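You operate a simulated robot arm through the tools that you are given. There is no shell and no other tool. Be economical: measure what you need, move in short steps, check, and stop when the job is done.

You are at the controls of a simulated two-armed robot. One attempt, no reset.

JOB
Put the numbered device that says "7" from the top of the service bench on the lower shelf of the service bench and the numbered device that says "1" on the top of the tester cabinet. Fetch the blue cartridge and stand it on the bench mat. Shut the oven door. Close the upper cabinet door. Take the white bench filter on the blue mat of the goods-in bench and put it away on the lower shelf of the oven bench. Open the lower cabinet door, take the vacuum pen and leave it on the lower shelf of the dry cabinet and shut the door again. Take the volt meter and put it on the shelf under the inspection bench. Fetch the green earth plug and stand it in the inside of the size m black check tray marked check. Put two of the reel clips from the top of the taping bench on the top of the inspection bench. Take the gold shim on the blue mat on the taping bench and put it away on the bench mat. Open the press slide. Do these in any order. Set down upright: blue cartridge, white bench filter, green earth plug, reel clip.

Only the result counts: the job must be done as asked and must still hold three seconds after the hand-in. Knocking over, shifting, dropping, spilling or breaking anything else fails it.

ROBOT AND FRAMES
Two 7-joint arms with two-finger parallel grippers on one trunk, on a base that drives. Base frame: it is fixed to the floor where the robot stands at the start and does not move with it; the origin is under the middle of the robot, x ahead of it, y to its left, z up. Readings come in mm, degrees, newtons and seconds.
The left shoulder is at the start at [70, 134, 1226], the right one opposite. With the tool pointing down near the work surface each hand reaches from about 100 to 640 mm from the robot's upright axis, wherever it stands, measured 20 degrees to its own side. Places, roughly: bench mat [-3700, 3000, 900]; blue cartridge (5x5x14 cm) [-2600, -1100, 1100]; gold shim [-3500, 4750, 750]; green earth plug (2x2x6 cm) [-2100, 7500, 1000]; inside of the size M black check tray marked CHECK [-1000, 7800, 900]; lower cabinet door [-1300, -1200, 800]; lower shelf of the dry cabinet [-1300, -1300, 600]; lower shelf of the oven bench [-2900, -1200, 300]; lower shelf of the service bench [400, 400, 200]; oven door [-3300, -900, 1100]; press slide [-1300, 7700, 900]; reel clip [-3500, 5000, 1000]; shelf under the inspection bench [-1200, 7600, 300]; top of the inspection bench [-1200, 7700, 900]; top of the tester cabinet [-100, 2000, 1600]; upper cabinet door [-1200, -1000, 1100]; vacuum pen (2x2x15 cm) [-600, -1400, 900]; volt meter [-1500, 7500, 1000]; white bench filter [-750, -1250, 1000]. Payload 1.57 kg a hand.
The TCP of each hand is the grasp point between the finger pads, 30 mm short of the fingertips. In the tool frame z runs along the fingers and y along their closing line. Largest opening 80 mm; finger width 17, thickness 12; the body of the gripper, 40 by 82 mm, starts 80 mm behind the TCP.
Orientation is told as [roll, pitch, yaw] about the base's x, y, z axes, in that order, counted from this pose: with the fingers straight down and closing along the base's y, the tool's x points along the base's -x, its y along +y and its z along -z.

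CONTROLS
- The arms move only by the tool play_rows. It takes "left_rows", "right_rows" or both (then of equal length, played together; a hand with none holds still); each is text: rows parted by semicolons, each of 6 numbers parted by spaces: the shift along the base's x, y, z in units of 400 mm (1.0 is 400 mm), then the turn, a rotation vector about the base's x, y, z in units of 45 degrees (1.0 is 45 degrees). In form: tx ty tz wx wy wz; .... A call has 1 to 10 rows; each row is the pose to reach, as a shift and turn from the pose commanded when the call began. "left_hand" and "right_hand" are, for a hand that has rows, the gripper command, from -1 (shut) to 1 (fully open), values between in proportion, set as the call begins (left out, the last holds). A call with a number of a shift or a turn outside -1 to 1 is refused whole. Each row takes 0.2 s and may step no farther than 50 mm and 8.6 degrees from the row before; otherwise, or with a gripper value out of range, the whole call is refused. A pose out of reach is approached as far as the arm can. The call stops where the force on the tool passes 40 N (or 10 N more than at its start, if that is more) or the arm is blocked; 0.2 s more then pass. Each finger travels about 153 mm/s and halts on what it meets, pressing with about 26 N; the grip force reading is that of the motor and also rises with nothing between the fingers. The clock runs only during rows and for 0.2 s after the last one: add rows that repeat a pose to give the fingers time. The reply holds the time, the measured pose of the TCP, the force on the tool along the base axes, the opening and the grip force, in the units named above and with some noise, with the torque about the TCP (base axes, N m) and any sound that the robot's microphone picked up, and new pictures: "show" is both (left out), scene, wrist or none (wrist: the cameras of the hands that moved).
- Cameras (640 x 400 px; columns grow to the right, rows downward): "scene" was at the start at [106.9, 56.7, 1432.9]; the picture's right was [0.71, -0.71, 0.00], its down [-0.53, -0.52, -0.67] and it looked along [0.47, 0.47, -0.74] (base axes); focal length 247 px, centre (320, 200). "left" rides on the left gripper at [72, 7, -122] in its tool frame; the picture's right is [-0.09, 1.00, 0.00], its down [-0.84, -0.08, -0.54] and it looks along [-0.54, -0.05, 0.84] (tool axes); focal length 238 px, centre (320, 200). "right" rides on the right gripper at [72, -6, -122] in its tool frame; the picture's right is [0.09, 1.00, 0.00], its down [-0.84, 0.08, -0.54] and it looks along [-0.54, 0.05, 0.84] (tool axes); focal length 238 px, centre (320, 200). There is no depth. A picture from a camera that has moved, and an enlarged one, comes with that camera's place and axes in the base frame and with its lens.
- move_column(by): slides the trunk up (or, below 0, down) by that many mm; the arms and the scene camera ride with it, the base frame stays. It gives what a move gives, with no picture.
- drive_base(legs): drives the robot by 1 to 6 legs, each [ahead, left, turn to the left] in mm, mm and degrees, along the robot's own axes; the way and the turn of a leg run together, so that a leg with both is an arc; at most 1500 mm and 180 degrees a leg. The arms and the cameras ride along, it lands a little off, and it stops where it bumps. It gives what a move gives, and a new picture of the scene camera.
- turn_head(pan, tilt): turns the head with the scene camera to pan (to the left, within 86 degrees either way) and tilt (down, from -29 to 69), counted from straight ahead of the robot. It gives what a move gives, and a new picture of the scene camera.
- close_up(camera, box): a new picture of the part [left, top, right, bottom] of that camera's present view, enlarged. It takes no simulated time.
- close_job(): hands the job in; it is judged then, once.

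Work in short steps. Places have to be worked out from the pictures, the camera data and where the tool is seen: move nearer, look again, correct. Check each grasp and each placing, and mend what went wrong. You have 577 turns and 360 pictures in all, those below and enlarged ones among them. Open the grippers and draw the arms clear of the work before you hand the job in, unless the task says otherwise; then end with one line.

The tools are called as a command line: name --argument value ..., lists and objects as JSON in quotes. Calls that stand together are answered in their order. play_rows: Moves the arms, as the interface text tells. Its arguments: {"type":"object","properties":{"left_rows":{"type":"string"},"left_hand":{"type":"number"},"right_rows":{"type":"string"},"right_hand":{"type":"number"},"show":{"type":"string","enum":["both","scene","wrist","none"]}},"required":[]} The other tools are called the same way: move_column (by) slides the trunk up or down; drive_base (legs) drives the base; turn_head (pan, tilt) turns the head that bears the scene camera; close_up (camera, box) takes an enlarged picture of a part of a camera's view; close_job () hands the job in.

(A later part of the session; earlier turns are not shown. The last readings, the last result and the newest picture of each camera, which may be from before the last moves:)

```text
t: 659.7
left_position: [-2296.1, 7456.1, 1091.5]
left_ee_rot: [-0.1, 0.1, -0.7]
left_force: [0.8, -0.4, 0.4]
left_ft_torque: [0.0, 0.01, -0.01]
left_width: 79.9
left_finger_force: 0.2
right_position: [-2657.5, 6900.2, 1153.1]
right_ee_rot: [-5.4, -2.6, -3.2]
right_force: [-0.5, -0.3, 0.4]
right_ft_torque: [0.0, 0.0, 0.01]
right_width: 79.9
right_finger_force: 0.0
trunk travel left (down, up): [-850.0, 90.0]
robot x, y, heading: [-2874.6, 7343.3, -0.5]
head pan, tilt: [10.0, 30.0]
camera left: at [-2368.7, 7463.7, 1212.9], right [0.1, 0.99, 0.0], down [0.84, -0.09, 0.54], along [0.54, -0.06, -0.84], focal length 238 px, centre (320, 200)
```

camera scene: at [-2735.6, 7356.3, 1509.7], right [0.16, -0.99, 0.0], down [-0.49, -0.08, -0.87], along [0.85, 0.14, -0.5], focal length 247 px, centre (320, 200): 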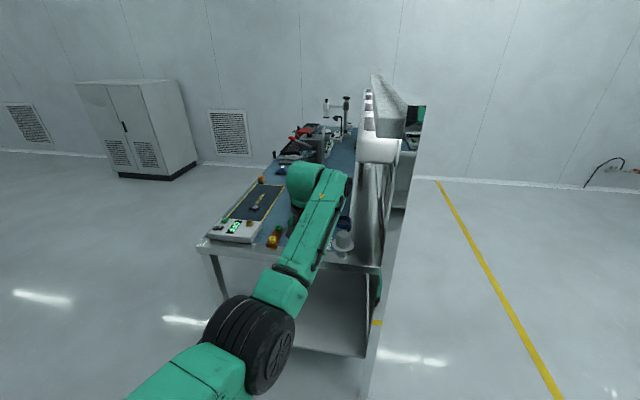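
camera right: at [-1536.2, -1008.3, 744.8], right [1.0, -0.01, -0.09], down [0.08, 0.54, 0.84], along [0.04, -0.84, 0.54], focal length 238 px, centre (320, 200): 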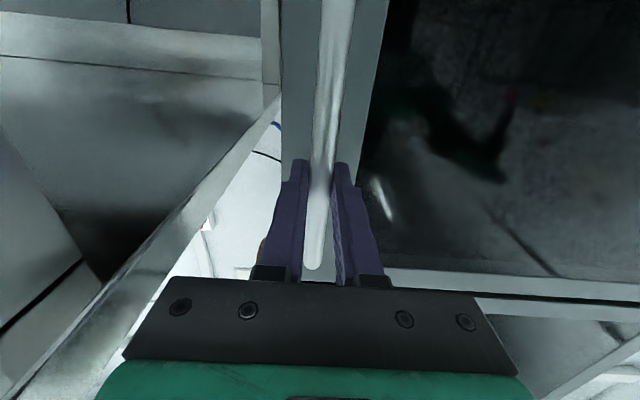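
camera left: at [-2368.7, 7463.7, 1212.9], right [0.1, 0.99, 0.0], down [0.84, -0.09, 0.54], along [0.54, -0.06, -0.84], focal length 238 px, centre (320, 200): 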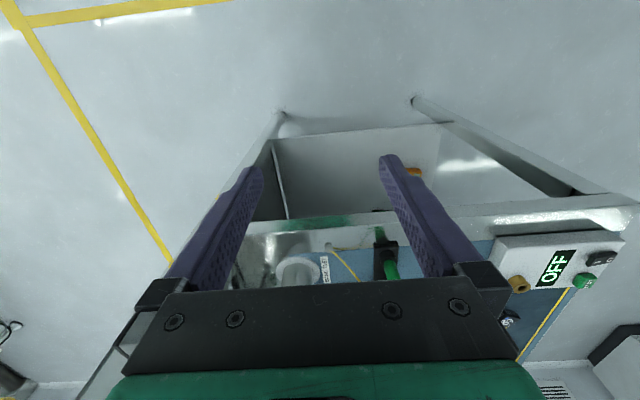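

drive_base --legs '[[150, 60, 0]]'

play_rows --left_rows "0 0 0 0 0 0" --show "wrist"

```text
t: 661.1
left_position: [-2145.8, 7513.8, 1092.3]
left_ee_rot: [-0.2, -0.1, -0.7]
left_force: [-0.1, -1.0, 0.2]
left_ft_torque: [0.03, -0.01, 0.0]
left_width: 80.0
left_finger_force: 0.1
right_position: [-2507.4, 6958.9, 1152.3]
right_ee_rot: [-5.3, -2.6, -3.2]
right_force: [-0.2, -0.7, 0.5]
right_ft_torque: [0.01, -0.04, 0.0]
right_width: 80.1
right_finger_force: 0.0
trunk travel left (down, up): [-850.0, 90.0]
robot x, y, heading: [-2721.2, 7397.4, -0.2]
head pan, tilt: [10.0, 30.0]
camera scene: at [-2585.7, 7414.0, 1510.1], right [0.16, -0.99, 0.0], down [-0.49, -0.08, -0.87], along [0.86, 0.14, -0.5], focal length 247 px, centre (320, 200)
```

scene: 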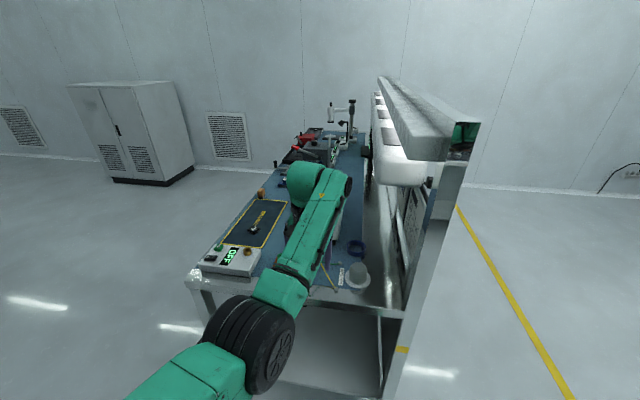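

```text
t: 661.5
left_position: [-2143.2, 7515.4, 1090.1]
left_ee_rot: [-0.2, 0.1, -0.6]
left_force: [-0.2, 0.0, -0.1]
left_ft_torque: [0.01, 0.01, -0.02]
left_width: 80.1
left_finger_force: 0.1
right_position: [-2504.3, 6959.7, 1152.3]
right_ee_rot: [-5.5, -2.6, -3.1]
right_force: [0.0, -0.2, -0.8]
right_ft_torque: [0.02, 0.01, 0.0]
right_width: 79.6
right_finger_force: 0.0
trunk travel left (down, up): [-850.0, 90.0]
robot x, y, heading: [-2724.1, 7405.1, -0.6]
head pan, tilt: [10.0, 30.0]
camera left: at [-2215.2, 7522.3, 1213.0], right [0.1, 0.99, 0.0], down [0.84, -0.09, 0.54], along [0.54, -0.06, -0.84], focal length 238 px, centre (320, 200)
```

left: 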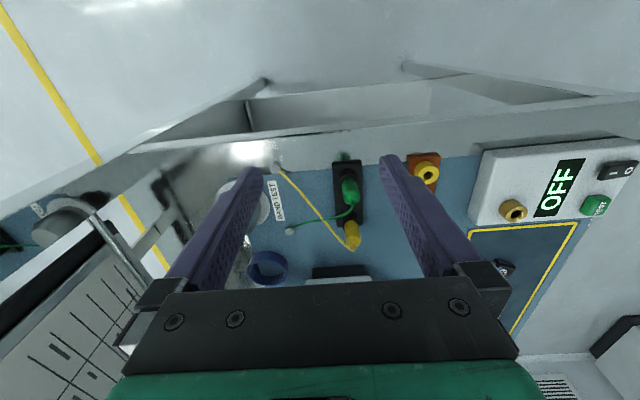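

close_up --camera "left" --box '[250, 140, 450, 270]'

```text
3.08 times, centred on (350, 205) of left
camera zoom: at [-2215.2, 7522.3, 1213.0], right [0.1, 0.99, 0.0], down [0.84, -0.09, 0.54], along [0.54, -0.06, -0.84], focal length 733 px, centre (228, 185)
```

zoom: 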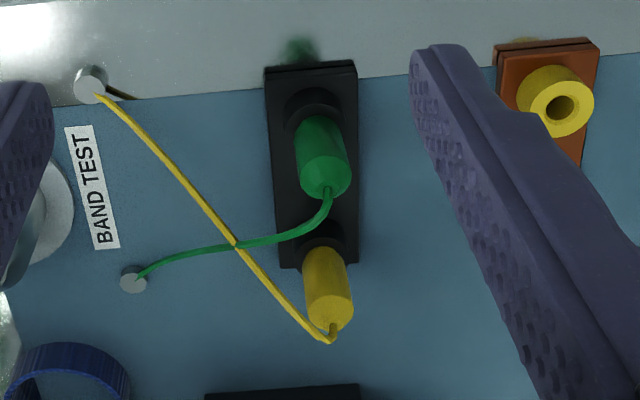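

The green plug stands in a socket at ≈[-2060,7543], top ≈972, with a thin lead. I move over it.

drive_base --legs '[[80, 28, 0]]'

play_rows --left_rows "0 0 -0.05 0 0 0;0 0 -0.1 0 0 0;0 0 -0.1 0 0 0" --left_hand 0.2 --show "wrist"

```text
t: 662.6
left_position: [-2067.7, 7540.7, 1093.9]
left_ee_rot: [-0.2, -0.1, -0.8]
left_force: [-0.6, 0.2, 0.6]
left_ft_torque: [0.03, -0.02, 0.01]
left_width: 79.7
left_finger_force: 0.2
right_position: [-2428.3, 6986.2, 1152.5]
right_ee_rot: [-5.3, -2.6, -3.3]
right_force: [0.4, -0.3, 0.5]
right_ft_torque: [0.03, -0.05, 0.02]
right_width: 79.9
right_finger_force: 0.1
trunk travel left (down, up): [-850.0, 90.0]
robot x, y, heading: [-2640.5, 7428.5, -0.6]
head pan, tilt: [10.0, 30.0]
camera scene: at [-2507.4, 7441.5, 1510.2], right [0.16, -0.99, 0.0], down [-0.49, -0.08, -0.87], along [0.86, 0.14, -0.5], focal length 247 px, centre (320, 200)
```

scene: 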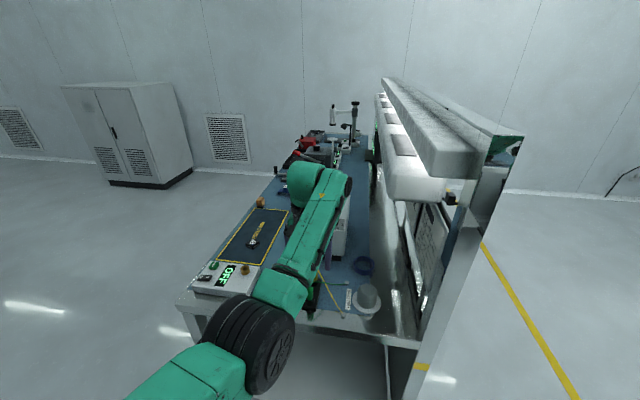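

```text
t: 663.4
left_position: [-2061.7, 7542.1, 1050.1]
left_ee_rot: [-0.3, 0.1, -0.8]
left_force: [0.0, 0.6, 0.0]
left_ft_torque: [0.01, 0.01, -0.01]
left_width: 48.2
left_finger_force: 0.1
right_position: [-2425.6, 6987.9, 1152.2]
right_ee_rot: [-5.4, -2.4, -3.2]
right_force: [-0.2, -0.5, -0.9]
right_ft_torque: [0.0, 0.04, 0.02]
right_width: 80.2
right_finger_force: 0.1
trunk travel left (down, up): [-850.0, 90.0]
robot x, y, heading: [-2641.6, 7432.0, -0.5]
head pan, tilt: [10.0, 30.0]
camera left: at [-2132.9, 7550.2, 1172.0], right [0.11, 0.99, 0.0], down [0.84, -0.09, 0.54], along [0.54, -0.06, -0.84], focal length 238 px, centre (320, 200)
```

left: 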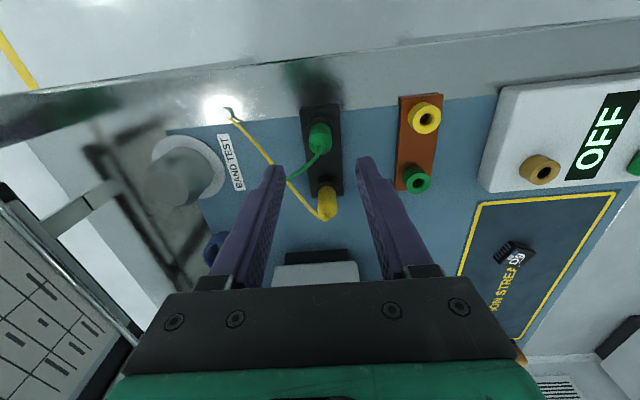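

Aligned on the plug. I descend to z≈956 and grip.

play_rows --left_rows "0 0 -0.1 0 0 0;0 0 -0.18 0 0 0;0 0 -0.225 0 0 0;0 0 -0.235 0 0 0" --show "none"

play_rows --left_rows "0 0 0 0 0 0;0 0 0 0 0 0;0 0 0 0 0 0" --left_hand -1 --show "wrist"

```text
t: 664.4
left_position: [-2064.4, 7540.9, 958.3]
left_ee_rot: [-0.1, 0.0, -0.8]
left_force: [0.3, 0.7, -0.4]
left_ft_torque: [-0.02, -0.01, -0.01]
left_width: 48.2
left_finger_force: 0.0
right_position: [-2425.2, 6986.4, 1152.3]
right_ee_rot: [-5.3, -2.5, -3.2]
right_force: [1.1, 0.0, -0.7]
right_ft_torque: [-0.03, -0.01, -0.01]
right_width: 80.3
right_finger_force: 0.1
trunk travel left (down, up): [-850.0, 90.0]
robot x, y, heading: [-2642.2, 7426.5, -0.8]
head pan, tilt: [10.0, 30.0]
```

```text
t: 665.2
left_position: [-2062.7, 7543.6, 958.8]
left_ee_rot: [-0.2, 0.1, -0.7]
left_force: [1.1, 3.2, -1.7]
left_ft_torque: [0.74, -0.31, 0.02]
left_width: 24.5
left_finger_force: 36.3
right_position: [-2424.7, 6988.4, 1151.8]
right_ee_rot: [-5.5, -2.5, -3.2]
right_force: [0.2, -0.2, 0.0]
right_ft_torque: [-0.01, 0.0, -0.03]
right_width: 80.2
right_finger_force: 0.0
trunk travel left (down, up): [-850.0, 90.0]
robot x, y, heading: [-2641.4, 7429.0, -0.6]
head pan, tilt: [10.0, 30.0]
camera left: at [-2134.9, 7550.6, 1080.0], right [0.1, 0.99, 0.0], down [0.84, -0.09, 0.54], along [0.54, -0.06, -0.84], focal length 238 px, centre (320, 200)
```

left: 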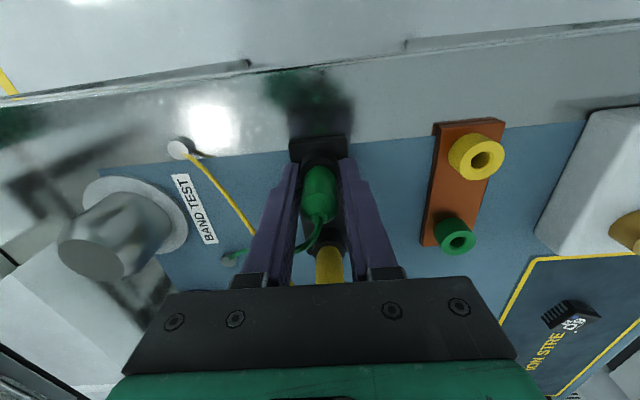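

The tips close on the socket collar (24.5 mm), not the plug. I open, rise 14 mm and close again.

play_rows --left_rows "0 0 0 0 0 0;0 0 0 0 0 0;0 0 0.02 0 0 0;0 0 0.04 0 0 0;0 0 0.04 0 0 0" --left_hand 0 --show "none"

play_rows --left_rows "0 0 0 0 0 0;0 0 0 0 0 0;0 0 0 0 0 0" --left_hand -1 --show "wrist"

```text
t: 666.4
left_position: [-2063.9, 7542.5, 973.5]
left_ee_rot: [-0.2, 0.1, -0.8]
left_force: [-0.4, 0.5, -0.7]
left_ft_torque: [0.01, 0.01, 0.01]
left_width: 40.0
left_finger_force: 0.1
right_position: [-2424.9, 6987.4, 1154.7]
right_ee_rot: [-5.4, -2.4, -3.3]
right_force: [-0.1, 0.8, 0.2]
right_ft_torque: [0.0, 0.03, 0.03]
right_width: 79.9
right_finger_force: 0.0
trunk travel left (down, up): [-850.0, 90.0]
robot x, y, heading: [-2637.9, 7428.8, -0.7]
head pan, tilt: [10.0, 30.0]
```

```text
t: 667.2
left_position: [-2063.9, 7542.7, 973.7]
left_ee_rot: [-0.3, 0.1, -0.7]
left_force: [-0.3, 0.4, 1.9]
left_ft_torque: [-0.02, 0.03, 0.03]
left_width: 17.9
left_finger_force: 26.2
right_position: [-2425.1, 6986.1, 1154.0]
right_ee_rot: [-5.4, -2.5, -3.2]
right_force: [0.2, -0.5, 0.2]
right_ft_torque: [0.03, 0.0, -0.01]
right_width: 79.9
right_finger_force: 0.1
trunk travel left (down, up): [-850.0, 90.0]
robot x, y, heading: [-2643.5, 7429.2, -0.7]
head pan, tilt: [10.0, 30.0]
camera left: at [-2135.4, 7550.3, 1095.9], right [0.11, 0.99, 0.0], down [0.84, -0.09, 0.54], along [0.54, -0.06, -0.84], focal length 238 px, centre (320, 200)
```

left: 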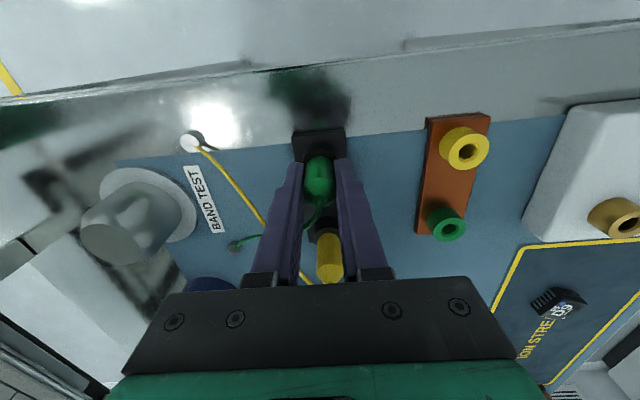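

Now it grips the plug (17.9 mm). I pull straight up.

play_rows --left_rows "0 0 0.04 0 0 0;0 0 0.08 0 0 0;0 0 0.13 0 0 0;0 0 0.18 0 0 0;0 0 0.23 0 0 0;0 0 0.28 0 0 0" --show "wrist"

```text
t: 668.6
left_position: [-2063.6, 7541.8, 1086.1]
left_ee_rot: [-0.1, 0.1, -0.8]
left_force: [0.6, -0.6, 0.7]
left_ft_torque: [-0.02, 0.0, 0.02]
left_width: 18.0
left_finger_force: 26.1
right_position: [-2425.8, 6986.4, 1152.7]
right_ee_rot: [-5.4, -2.5, -3.3]
right_force: [-0.5, -0.5, -0.5]
right_ft_torque: [-0.02, 0.02, -0.01]
right_width: 80.0
right_finger_force: 0.1
trunk travel left (down, up): [-850.0, 90.0]
robot x, y, heading: [-2643.8, 7429.1, -0.7]
head pan, tilt: [10.0, 30.0]
camera left: at [-2135.3, 7549.7, 1207.3], right [0.11, 0.99, 0.0], down [0.84, -0.09, 0.54], along [0.54, -0.06, -0.84], focal length 238 px, centre (320, 200)
```

left: 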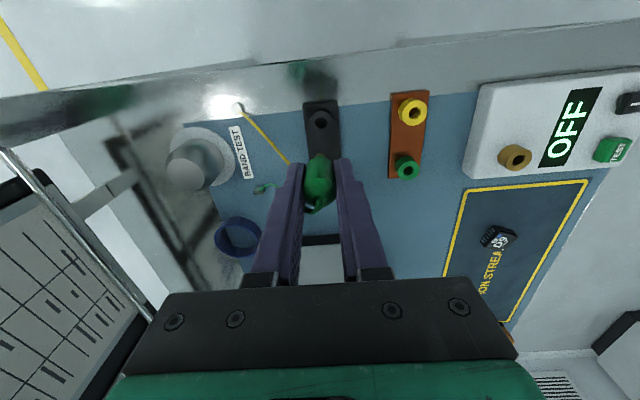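

The plug is out. I go back round to the front and to the CHECK tray.

drive_base --legs '[[-260, 0, 0], [0, 1300, 0], [0, 0, -90], [0, 1450, 0], [0, 280, 0]]'

turn_head --pan 0 --tilt 30

```text
t: 688.7
left_position: [-1046.1, 8187.6, 1085.0]
left_ee_rot: [-0.1, 0.1, -88.7]
left_force: [0.5, -0.2, 0.1]
left_ft_torque: [-0.01, 0.0, 0.01]
left_width: 18.0
left_finger_force: 26.5
right_position: [-1613.0, 8528.7, 1152.9]
right_ee_rot: [-5.3, -2.6, -91.2]
right_force: [0.0, 0.5, 0.7]
right_ft_torque: [0.0, -0.03, -0.02]
right_width: 79.7
right_finger_force: 0.0
trunk travel left (down, up): [-850.0, 90.0]
robot x, y, heading: [-1176.9, 8760.8, -88.5]
head pan, tilt: [10.0, 30.0]
camera scene: at [-1160.9, 8624.4, 1509.7], right [-0.98, -0.2, 0.0], down [-0.1, 0.49, -0.87], along [0.17, -0.85, -0.5], focal length 247 px, centre (320, 200)
```

scene: 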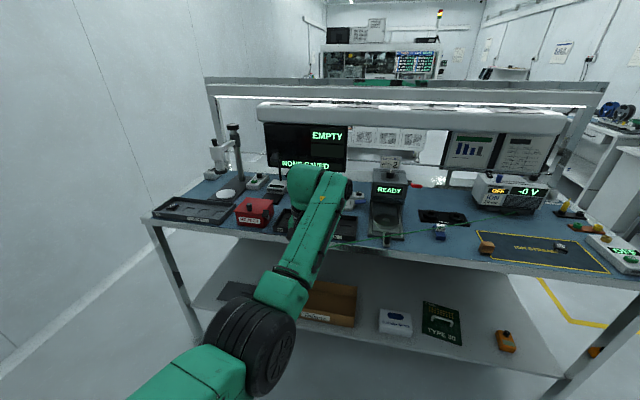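

```text
t: 689.5
left_position: [-1043.8, 8187.9, 1085.6]
left_ee_rot: [-0.2, 0.1, -88.7]
left_force: [-0.7, 0.3, 0.1]
left_ft_torque: [0.01, 0.01, 0.0]
left_width: 18.0
left_finger_force: 26.0
right_position: [-1611.6, 8528.7, 1152.9]
right_ee_rot: [-5.5, -2.5, -91.3]
right_force: [0.0, -0.5, -0.8]
right_ft_torque: [0.0, 0.02, 0.02]
right_width: 80.0
right_finger_force: 0.0
trunk travel left (down, up): [-850.0, 90.0]
robot x, y, heading: [-1178.3, 8759.1, -88.7]
head pan, tilt: [0.0, 30.0]
camera scene: at [-1173.8, 8622.7, 1509.7], right [-1.0, -0.03, 0.0], down [-0.01, 0.5, -0.87], along [0.02, -0.87, -0.5], focal length 247 px, centre (320, 200)
```

scene: 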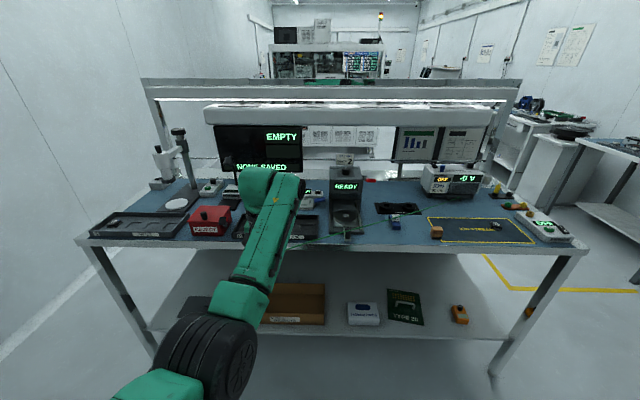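

Two black trays are visible; I check their markings.

close_up --camera "scene" --box '[70, 190, 340, 250]'

```text
2.37 times, centred on (205, 220) of scene
camera zoom: at [-1173.8, 8622.7, 1509.7], right [-1.0, -0.03, 0.0], down [-0.01, 0.5, -0.87], along [0.02, -0.87, -0.5], focal length 586 px, centre (593, 153)
```

zoom: 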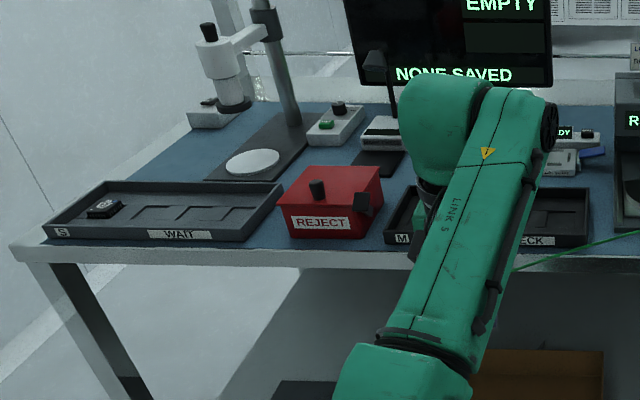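

The middle tray is "M … CHECK" (x≈-1151…-818, front y≈7870). I bring the hand over it.

drive_base --legs '[[370, 50, -1.2]]'

play_rows --left_rows "0 0 0 0 0 0" --show "wrist"

```text
t: 691.8
left_position: [-1002.5, 7815.7, 1085.7]
left_ee_rot: [-0.1, 0.0, -90.0]
left_force: [0.4, -0.5, 0.4]
left_ft_torque: [-0.04, -0.01, -0.01]
left_width: 17.6
left_finger_force: 26.0
right_position: [-1562.4, 8170.8, 1152.5]
right_ee_rot: [-5.5, -2.6, -92.6]
right_force: [0.4, 0.4, 0.2]
right_ft_torque: [-0.05, 0.0, 0.01]
right_width: 79.9
right_finger_force: 0.1
trunk travel left (down, up): [-850.0, 90.0]
robot x, y, heading: [-1122.0, 8391.7, -89.9]
head pan, tilt: [0.0, 30.0]
camera scene: at [-1122.5, 8254.2, 1509.9], right [-1.0, 0.0, 0.0], down [0.0, 0.5, -0.87], along [0.0, -0.87, -0.5], focal length 247 px, centre (320, 200)
```

scene: 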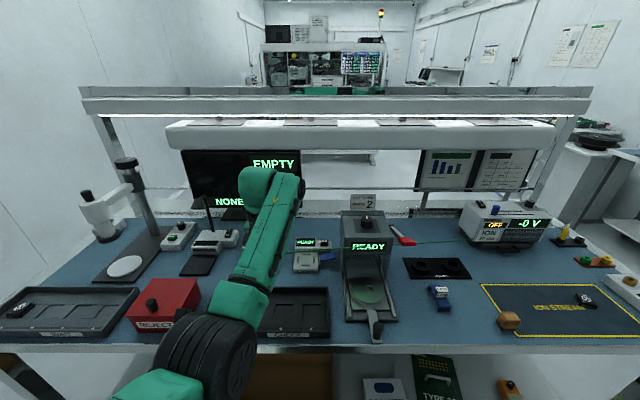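

```text
t: 692.2
left_position: [-1002.2, 7814.7, 1084.8]
left_ee_rot: [-0.2, 0.1, -90.2]
left_force: [-0.1, 0.3, -0.8]
left_ft_torque: [-0.02, 0.0, 0.01]
left_width: 18.2
left_finger_force: 26.1
right_position: [-1562.0, 8170.1, 1153.3]
right_ee_rot: [-5.4, -2.5, -92.5]
right_force: [0.6, -0.7, 0.3]
right_ft_torque: [-0.01, 0.01, -0.01]
right_width: 79.9
right_finger_force: 0.1
trunk travel left (down, up): [-850.0, 90.0]
robot x, y, heading: [-1123.0, 8389.0, -89.9]
head pan, tilt: [0.0, 30.0]
camera left: at [-995.1, 7885.9, 1207.1], right [1.0, -0.09, 0.0], down [-0.08, -0.84, 0.54], along [-0.05, -0.54, -0.84], focal length 238 px, centre (320, 200)
```

left: 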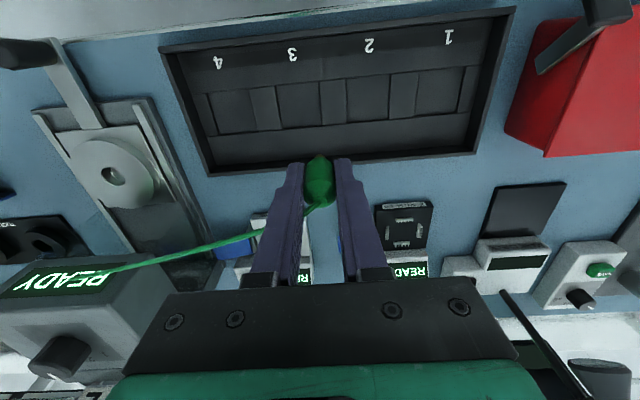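

close_up --camera "left" --box '[190, 20, 450, 170]'

```text
2.46 times, centred on (320, 95) of left
camera zoom: at [-995.1, 7885.9, 1207.1], right [1.0, -0.09, 0.0], down [-0.08, -0.84, 0.54], along [-0.05, -0.54, -0.84], focal length 587 px, centre (320, 458)
```

zoom: 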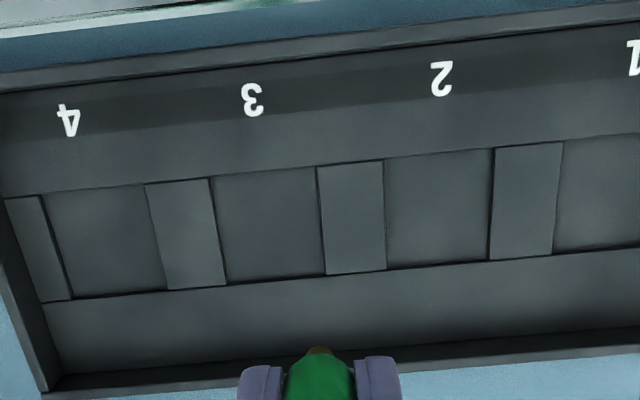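

I aim for pocket 3 at ≈[-1024,7830] and lower to contact.

play_rows --left_rows "-0.03 0.02 -0.03 0 0 0;-0.055 0.038 -0.08 0 0 0;-0.055 0.038 -0.17 0 0 0;-0.055 0.038 -0.22 0 0 0;-0.055 0.038 -0.24 0 0 0;-0.055 0.038 -0.26 0 0 0;-0.055 0.038 -0.28 0 0 0;-0.055 0.038 -0.3 0 0 0;-0.055 0.038 -0.315 0 0 0;-0.055 0.038 -0.33 0 0 0" --show "wrist"

```text
t: 694.4
left_position: [-1024.9, 7830.7, 954.7]
left_ee_rot: [-0.2, -0.1, -90.0]
left_force: [1.7, -0.2, 17.8]
left_ft_torque: [-0.02, -0.05, 0.05]
left_width: 18.1
left_finger_force: 25.6
right_position: [-1562.8, 8173.1, 1153.5]
right_ee_rot: [-5.5, -2.7, -92.6]
right_force: [0.2, 1.2, -0.2]
right_ft_torque: [0.0, -0.03, -0.02]
right_width: 80.1
right_finger_force: 0.1
trunk travel left (down, up): [-850.0, 90.0]
robot x, y, heading: [-1122.9, 8393.8, -89.7]
head pan, tilt: [0.0, 30.0]
camera left: at [-1017.0, 7902.4, 1076.7], right [1.0, -0.09, 0.0], down [-0.08, -0.83, 0.55], along [-0.05, -0.54, -0.84], focal length 238 px, centre (320, 200)
```

left: 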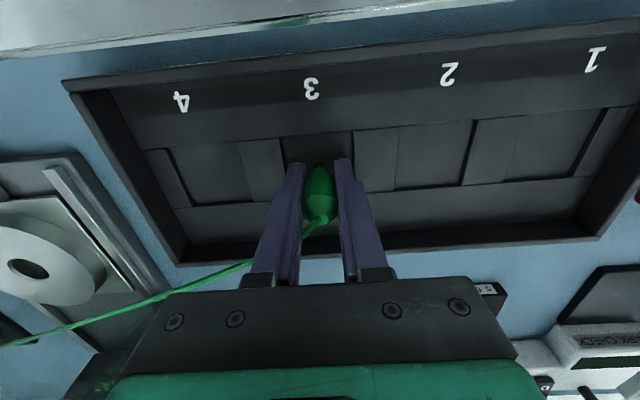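

Plug bottom touches the pocket floor. I ease up 1–2 mm, open partly, wait and look.

play_rows --left_rows "0 0 0.005 0 0 0;0 0 0.008 0 0 0;0 0 0.008 0 0 0" --show "none"

play_rows --left_rows "0 0 0 0 0 0;0 0 0 0 0 0;0 0 0 0 0 0;0 0 0 0 0 0" --left_hand -0.1 --show "wrist"

```text
t: 695.2
left_position: [-1023.6, 7830.7, 955.6]
left_ee_rot: [-0.3, 0.2, -90.1]
left_force: [0.3, 0.4, 0.4]
left_ft_torque: [0.02, -0.03, -0.01]
left_width: 17.9
left_finger_force: 26.3
right_position: [-1563.2, 8168.7, 1153.3]
right_ee_rot: [-5.4, -2.5, -92.5]
right_force: [-0.2, -0.6, -0.1]
right_ft_torque: [0.01, -0.02, 0.01]
right_width: 79.9
right_finger_force: 0.1
trunk travel left (down, up): [-850.0, 90.0]
robot x, y, heading: [-1125.3, 8395.5, -89.8]
head pan, tilt: [0.0, 30.0]
```

```text
t: 696.2
left_position: [-1024.0, 7830.2, 955.0]
left_ee_rot: [-0.1, 0.3, -90.1]
left_force: [-3.3, 5.4, -9.3]
left_ft_torque: [0.15, 0.07, 0.08]
left_width: 24.2
left_finger_force: 0.2
right_position: [-1563.4, 8169.2, 1153.1]
right_ee_rot: [-5.3, -2.6, -92.5]
right_force: [-0.3, -0.3, -0.4]
right_ft_torque: [-0.01, 0.02, -0.03]
right_width: 80.1
right_finger_force: 0.0
trunk travel left (down, up): [-850.0, 90.0]
robot x, y, heading: [-1123.7, 8390.1, -90.1]
head pan, tilt: [0.0, 30.0]
camera left: at [-1016.9, 7901.0, 1077.7], right [1.0, -0.09, 0.0], down [-0.08, -0.84, 0.54], along [-0.05, -0.54, -0.84], focal length 238 px, centre (320, 200)
```

left: 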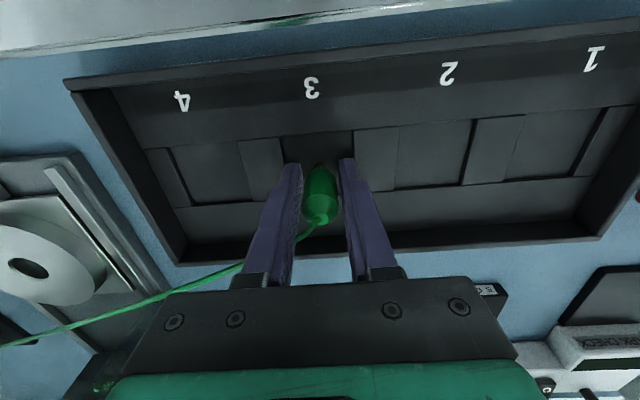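

The tips have met the pocket walls, but the plug is free (24 vs 18 mm). I raise straight up.

play_rows --left_rows "0 0 0.02 0 0 0;0 0 0.05 0 0 0;0 0 0.1 0 0 0;0 0 0.17 0 0 0;0 0 0.27 0 0 0;0 0 0.37 0 0 0" --left_hand -0.45 --show "wrist"

```text
t: 697.6
left_position: [-1026.3, 7825.3, 1103.8]
left_ee_rot: [0.0, 0.1, -90.1]
left_force: [0.6, 0.7, -0.2]
left_ft_torque: [-0.03, -0.04, 0.0]
left_width: 22.0
left_finger_force: 0.0
left hand out of reach, approached as far as the arm can: row 6
right_position: [-1563.0, 8170.7, 1152.0]
right_ee_rot: [-5.4, -2.6, -92.7]
right_force: [0.5, 0.2, -0.4]
right_ft_torque: [0.0, -0.05, 0.04]
right_width: 80.2
right_finger_force: 0.1
trunk travel left (down, up): [-850.0, 90.0]
robot x, y, heading: [-1123.1, 8391.6, -89.9]
head pan, tilt: [0.0, 30.0]
camera left: at [-1018.0, 7895.7, 1226.4], right [1.0, -0.09, 0.0], down [-0.08, -0.84, 0.54], along [-0.05, -0.54, -0.84], focal length 238 px, centre (320, 200)
```

left: 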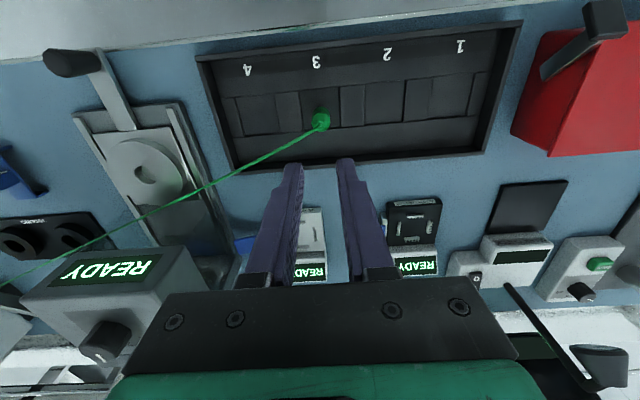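

close_up --camera "left" --box '[270, 80, 370, 160]'

```text
5.00 times, centred on (320, 120) of left
camera zoom: at [-1018.0, 7895.7, 1226.4], right [1.0, -0.09, 0.0], down [-0.08, -0.84, 0.54], along [-0.05, -0.54, -0.84], focal length 1192 px, centre (320, 600)
```

zoom: 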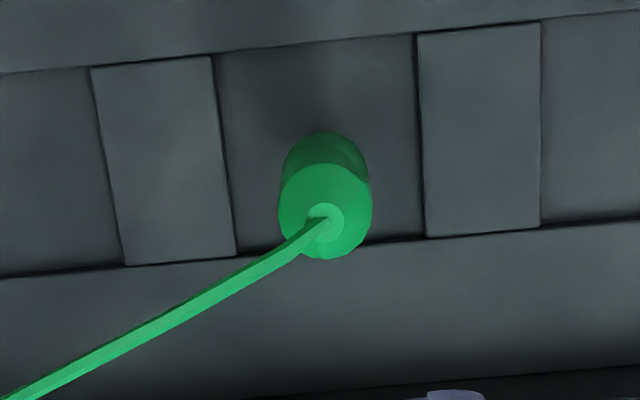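

Plug stands upright in the tray. Last item: the second reel clip. I drive back to the taping bench.

drive_base --legs '[[-350, 0, 0], [0, -1480, 0], [1400, 0, 0], [1400, 0, 0], [690, 0, 0], [0, 0, -90]]'

turn_head --pan 0 --tilt 30

```text
t: 727.0
left_position: [-3094.6, 5199.3, 1104.6]
left_ee_rot: [-0.2, 0.1, 179.0]
left_force: [-0.7, 0.4, 1.6]
left_ft_torque: [0.0, 0.03, -0.02]
left_width: 22.0
left_finger_force: 0.1
right_position: [-2741.9, 5730.8, 1153.1]
right_ee_rot: [-5.4, -2.6, 176.5]
right_force: [0.1, -0.7, 0.8]
right_ft_torque: [0.0, -0.02, -0.03]
right_width: 80.0
right_finger_force: 0.1
trunk travel left (down, up): [-850.0, 90.0]
robot x, y, heading: [-2523.0, 5289.6, 179.5]
head pan, tilt: [0.0, 30.0]
camera scene: at [-2665.2, 5291.7, 1509.7], right [0.01, 1.0, 0.0], down [0.5, -0.01, -0.87], along [-0.87, 0.01, -0.5], focal length 247 px, centre (320, 200)
```

scene: 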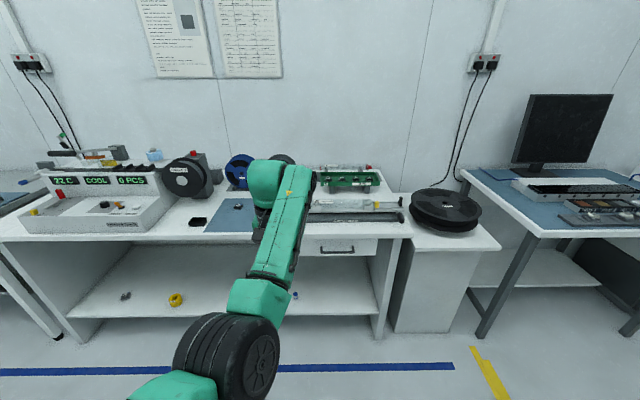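

```text
t: 727.6
left_position: [-3094.1, 5199.3, 1104.1]
left_ee_rot: [-0.1, 0.0, 179.0]
left_force: [0.4, 0.1, 1.2]
left_ft_torque: [0.0, -0.02, -0.01]
left_width: 22.0
left_finger_force: 0.1
right_position: [-2740.4, 5731.6, 1151.3]
right_ee_rot: [-5.4, -2.4, 176.4]
right_force: [0.1, -0.2, 0.0]
right_ft_torque: [-0.01, -0.01, -0.02]
right_width: 79.9
right_finger_force: 0.0
trunk travel left (down, up): [-850.0, 90.0]
robot x, y, heading: [-2521.9, 5289.7, 179.1]
head pan, tilt: [0.0, 30.0]
camera scene: at [-2665.1, 5291.8, 1509.7], right [0.01, 1.0, 0.0], down [0.5, -0.01, -0.87], along [-0.87, 0.01, -0.5], focal length 247 px, centre (320, 200)
```

scene: 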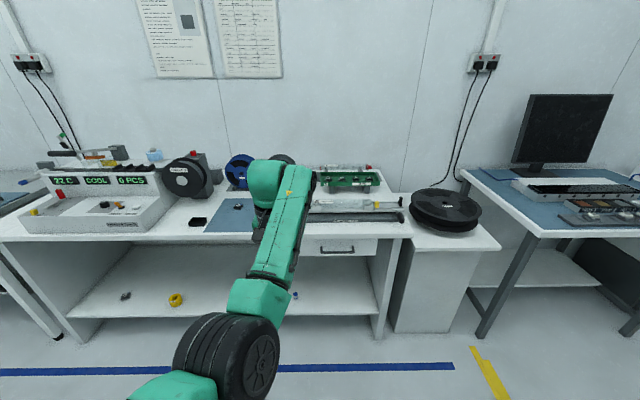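

drive_base --legs '[[0, 0, 0.8], [470, 72, 0]]'

play_rows --left_rows "0 0 -0.05 0 0 0;0 0 -0.1 0 0 0;0 0 -0.15 0 0 0" --left_hand 1 --show "wrist"

```text
t: 730.8
left_position: [-3560.3, 5124.5, 1105.5]
left_ee_rot: [-0.3, 0.0, 179.4]
left_force: [-0.6, 0.3, -0.7]
left_ft_torque: [0.03, 0.03, -0.03]
left_width: 21.8
left_finger_force: 0.0
right_position: [-3208.6, 5660.3, 1153.8]
right_ee_rot: [-5.4, -2.6, 176.9]
right_force: [0.2, 0.5, 0.3]
right_ft_torque: [0.04, -0.01, 0.03]
right_width: 79.9
right_finger_force: 0.2
trunk travel left (down, up): [-850.0, 90.0]
robot x, y, heading: [-2994.1, 5214.3, 179.6]
head pan, tilt: [0.0, 30.0]
camera scene: at [-3129.8, 5221.4, 1509.9], right [0.01, 1.0, 0.0], down [0.5, 0.0, -0.87], along [-0.87, 0.01, -0.5], focal length 247 px, centre (320, 200)
```

scene: 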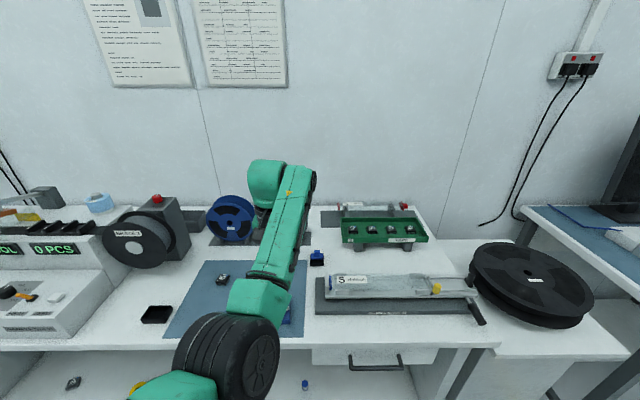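

```text
t: 731.6
left_position: [-3561.8, 5126.1, 1042.3]
left_ee_rot: [-0.3, 0.0, 179.2]
left_force: [0.2, 0.4, 0.3]
left_ft_torque: [0.0, -0.02, 0.0]
left_width: 80.1
left_finger_force: 0.0
right_position: [-3210.3, 5659.2, 1153.6]
right_ee_rot: [-5.3, -2.5, 176.9]
right_force: [0.1, -0.7, 0.6]
right_ft_torque: [0.01, -0.01, 0.02]
right_width: 80.1
right_finger_force: 0.2
trunk travel left (down, up): [-850.0, 90.0]
robot x, y, heading: [-2991.2, 5223.0, 179.7]
head pan, tilt: [0.0, 30.0]
camera left: at [-3489.2, 5117.4, 1164.6], right [-0.1, -0.99, 0.0], down [-0.84, 0.08, 0.54], along [-0.54, 0.06, -0.84], focal length 238 px, centre (320, 200)
```

left: 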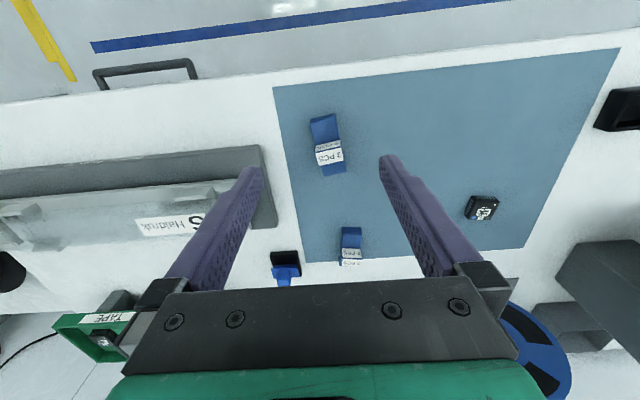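

The "3 PCS" clip is at ≈[-3598,5121], turned ≈13°. I move over it, match the yaw, with a narrower opening because of the neighbouring rail.

drive_base --legs '[[36, 5, 0]]'

play_rows --left_rows "0 0 -0.08 0 0 0.1;0 0 -0.16 0 0 0.2;0 0 -0.2 0 0 0.3;0 0 -0.2 0 0 0.3" --left_hand 0.4 --show "wrist"

```text
t: 732.5
left_position: [-3589.5, 5121.6, 1047.5]
left_ee_rot: [-0.1, -0.3, 179.2]
left_force: [0.8, 0.1, 0.1]
left_ft_torque: [-0.01, 0.04, 0.01]
left_width: 80.3
left_finger_force: 0.1
right_position: [-3238.3, 5656.9, 1154.6]
right_ee_rot: [-5.2, -2.8, 176.9]
right_force: [1.2, 0.4, 0.1]
right_ft_torque: [0.01, 0.06, 0.06]
right_width: 79.8
right_finger_force: 0.0
trunk travel left (down, up): [-850.0, 90.0]
robot x, y, heading: [-3029.6, 5219.6, 179.8]
head pan, tilt: [0.0, 30.0]
camera scene: at [-3157.9, 5217.6, 1510.6], right [0.01, 1.0, 0.0], down [0.49, 0.0, -0.87], along [-0.87, 0.01, -0.49], focal length 247 px, centre (320, 200)
```

scene: 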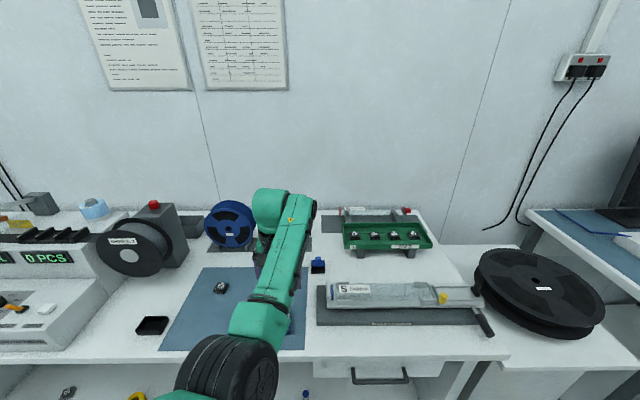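

```text
t: 733.5
left_position: [-3597.0, 5122.1, 964.0]
left_ee_rot: [-0.3, 0.1, -167.0]
left_force: [-0.2, 0.1, 0.0]
left_ft_torque: [0.0, 0.0, -0.02]
left_width: 55.9
left_finger_force: 0.0
right_position: [-3245.4, 5656.0, 1152.9]
right_ee_rot: [-5.4, -2.5, 176.9]
right_force: [-0.4, 0.0, 0.1]
right_ft_torque: [-0.03, 0.01, -0.01]
right_width: 80.0
right_finger_force: 0.0
trunk travel left (down, up): [-850.0, 90.0]
robot x, y, heading: [-3027.8, 5215.4, 179.6]
head pan, tilt: [0.0, 30.0]
camera left: at [-3524.6, 5129.9, 1085.6], right [0.13, -0.99, 0.0], down [-0.83, -0.11, 0.54], along [-0.54, -0.07, -0.84], focal length 238 px, centre (320, 200)
```

left: 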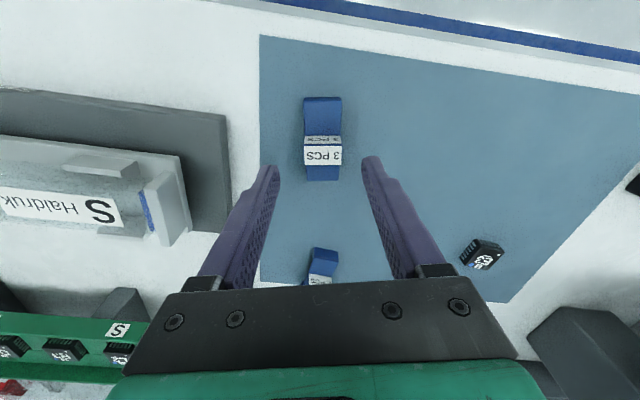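

Aligned. I descend and grip.

play_rows --left_rows "-0.008 -0.004 -0.07 0 0 0;-0.008 -0.004 -0.135 0 0 0;-0.008 -0.004 -0.135 0 0 0" --show "none"

play_rows --left_rows "0 0 0 0 0 0;0 0 0 0 0 0;0 0 0 0 0 0" --left_hand -1 --show "none"

play_rows --left_rows "0 0 0.06 0 0 0;0 0 0.16 0 0 0;0 0 0.28 0 0 0;0 0 0.4 0 0 0" --show "wrist"

```text
t: 734.3
left_position: [-3598.4, 5117.2, 911.9]
left_ee_rot: [-0.1, -0.1, -167.1]
left_force: [0.2, 0.7, -0.1]
left_ft_torque: [0.01, 0.01, -0.02]
left_width: 55.9
left_finger_force: 0.1
right_position: [-3246.0, 5654.6, 1153.2]
right_ee_rot: [-5.5, -2.6, 176.7]
right_force: [-0.6, 0.3, 0.7]
right_ft_torque: [-0.02, 0.02, 0.0]
right_width: 79.9
right_finger_force: 0.2
trunk travel left (down, up): [-850.0, 90.0]
robot x, y, heading: [-3023.3, 5214.4, 179.4]
head pan, tilt: [0.0, 30.0]
```

```text
t: 735.1
left_position: [-3598.4, 5118.1, 911.6]
left_ee_rot: [-0.2, 0.1, -167.2]
left_force: [-0.6, -0.4, 1.1]
left_ft_torque: [-0.02, 0.0, 0.03]
left_width: 30.6
left_finger_force: 26.2
right_position: [-3245.3, 5655.3, 1153.1]
right_ee_rot: [-5.3, -2.6, 176.8]
right_force: [-0.4, -0.5, 0.0]
right_ft_torque: [0.02, 0.03, 0.02]
right_width: 80.0
right_finger_force: 0.1
trunk travel left (down, up): [-850.0, 90.0]
robot x, y, heading: [-3031.4, 5217.2, 179.6]
head pan, tilt: [0.0, 30.0]
```

```text
t: 736.1
left_position: [-3596.6, 5119.0, 1071.4]
left_ee_rot: [-0.2, 0.0, -167.1]
left_force: [0.0, 0.2, 0.9]
left_ft_torque: [0.02, -0.01, 0.01]
left_width: 30.8
left_finger_force: 25.6
right_position: [-3244.5, 5656.0, 1153.6]
right_ee_rot: [-5.5, -2.6, 176.8]
right_force: [0.1, -0.3, -0.7]
right_ft_torque: [0.01, 0.01, -0.01]
right_width: 80.2
right_finger_force: 0.0
trunk travel left (down, up): [-850.0, 90.0]
robot x, y, heading: [-3027.4, 5212.3, 179.7]
head pan, tilt: [0.0, 30.0]
camera left: at [-3525.6, 5127.4, 1193.3], right [0.13, -0.99, 0.0], down [-0.83, -0.11, 0.54], along [-0.54, -0.07, -0.84], focal length 238 px, centre (320, 200)
```

left: 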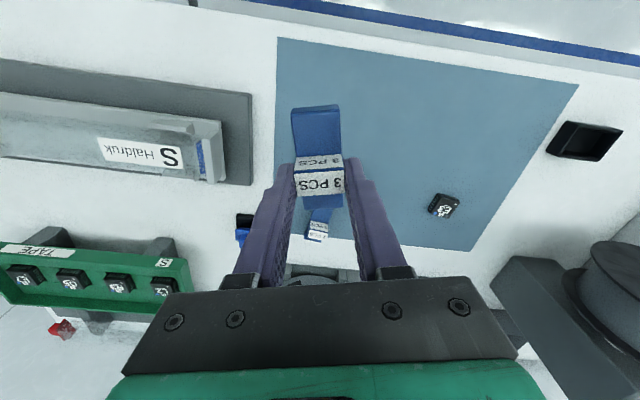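

Held. I return to the inspection bench with the second clip.

drive_base --legs '[[-500, 0, 0], [0, 0, 90], [-1450, 0, 0], [-1450, 0, 0], [-640, 0, 0], [0, 865, 0]]'

play_rows --left_rows "0 0 0 0 0 -0.1;0 0 0 0 0 -0.2;0 0 0 0 0 -0.29" --show "scene"

```text
t: 763.5
left_position: [-1450.3, 8072.7, 1071.1]
left_ee_rot: [-0.2, 0.0, -79.3]
left_force: [-0.3, 0.1, -0.5]
left_ft_torque: [0.02, 0.0, -0.03]
left_width: 30.6
left_finger_force: 26.1
right_position: [-1974.4, 8446.0, 1153.0]
right_ee_rot: [-5.5, -2.6, -95.4]
right_force: [0.7, -0.1, -0.1]
right_ft_torque: [-0.01, -0.02, -0.02]
right_width: 80.1
right_finger_force: 0.1
trunk travel left (down, up): [-850.0, 90.0]
robot x, y, heading: [-1525.1, 8649.6, -92.8]
head pan, tilt: [0.0, 30.0]
camera scene: at [-1530.4, 8507.1, 1509.7], right [-1.0, 0.05, 0.0], down [0.02, 0.5, -0.87], along [-0.04, -0.86, -0.5], focal length 247 px, centre (320, 200)
```

scene: 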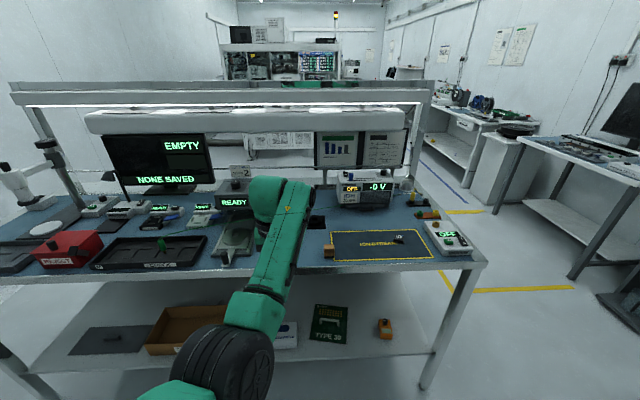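

```text
t: 764.3
left_position: [-1450.5, 8072.5, 1070.1]
left_ee_rot: [-0.2, 0.1, -92.5]
left_force: [0.4, -0.1, 1.2]
left_ft_torque: [-0.02, 0.0, -0.01]
left_width: 30.5
left_finger_force: 25.9
right_position: [-1973.9, 8446.2, 1153.8]
right_ee_rot: [-5.3, -2.4, -95.3]
right_force: [0.1, 0.2, -0.3]
right_ft_torque: [-0.04, 0.02, 0.02]
right_width: 79.8
right_finger_force: 0.0
trunk travel left (down, up): [-850.0, 90.0]
robot x, y, heading: [-1522.2, 8643.7, -92.6]
head pan, tilt: [0.0, 30.0]
camera scene: at [-1529.1, 8507.0, 1509.7], right [-1.0, 0.05, 0.0], down [0.02, 0.5, -0.87], along [-0.04, -0.86, -0.5], focal length 247 px, centre (320, 200)
```

scene: 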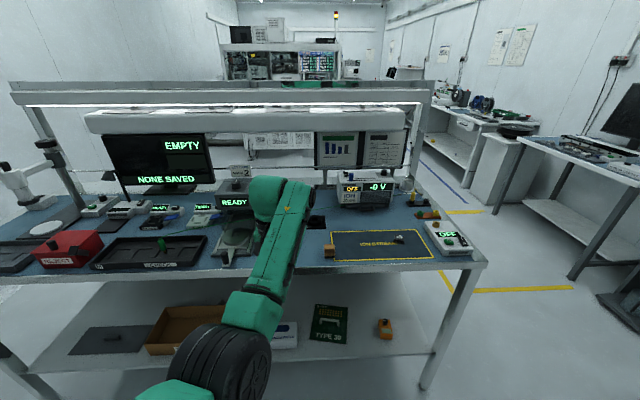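

I square up and bring the clip over the free spot at ≈[-1540,7790].

drive_base --legs '[[0, 0, 2.6], [275, -116, 0]]'

play_rows --left_rows "0 0 0 0 0 0" --show "wrist"

```text
t: 766.8
left_position: [-1538.6, 7799.5, 1071.4]
left_ee_rot: [-0.3, 0.0, -89.8]
left_force: [-0.1, -0.8, 0.1]
left_ft_torque: [-0.02, 0.03, 0.01]
left_width: 30.9
left_finger_force: 26.2
right_position: [-2078.8, 8147.5, 1153.5]
right_ee_rot: [-5.5, -2.6, -92.6]
right_force: [0.3, -0.5, -0.4]
right_ft_torque: [-0.02, 0.0, 0.02]
right_width: 80.1
right_finger_force: 0.2
trunk travel left (down, up): [-850.0, 90.0]
robot x, y, heading: [-1641.6, 8370.4, -89.9]
head pan, tilt: [0.0, 30.0]
camera scene: at [-1637.6, 8230.7, 1509.9], right [-1.0, 0.0, 0.0], down [0.0, 0.5, -0.87], along [0.0, -0.87, -0.5], focal length 247 px, centre (320, 200)
```

scene: 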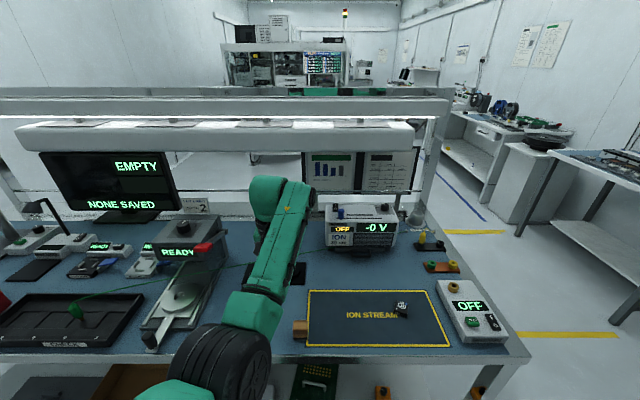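

```text
t: 767.2
left_position: [-1539.8, 7797.8, 1070.9]
left_ee_rot: [-0.2, 0.0, -89.7]
left_force: [-0.6, -0.1, -0.4]
left_ft_torque: [0.04, 0.0, -0.02]
left_width: 30.8
left_finger_force: 26.2
right_position: [-2078.4, 8146.7, 1152.8]
right_ee_rot: [-5.4, -2.5, -92.6]
right_force: [-0.7, 0.1, 0.5]
right_ft_torque: [-0.01, -0.01, 0.02]
right_width: 80.0
right_finger_force: 0.1
trunk travel left (down, up): [-850.0, 90.0]
robot x, y, heading: [-1638.1, 8371.9, -90.0]
head pan, tilt: [0.0, 30.0]
camera left: at [-1532.2, 7869.6, 1192.9], right [1.0, -0.09, 0.0], down [-0.07, -0.84, 0.54], along [-0.05, -0.54, -0.84], focal length 238 px, centre (320, 200)
```

left: 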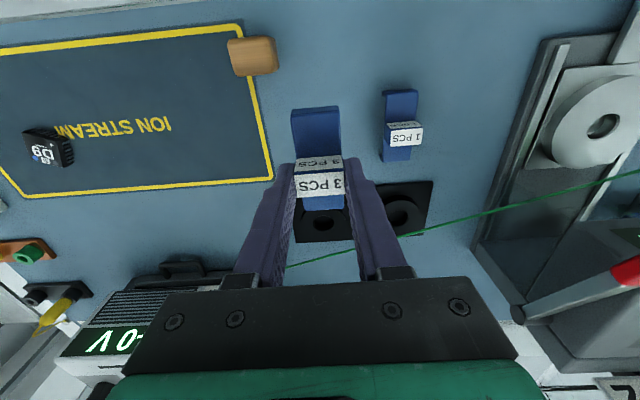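

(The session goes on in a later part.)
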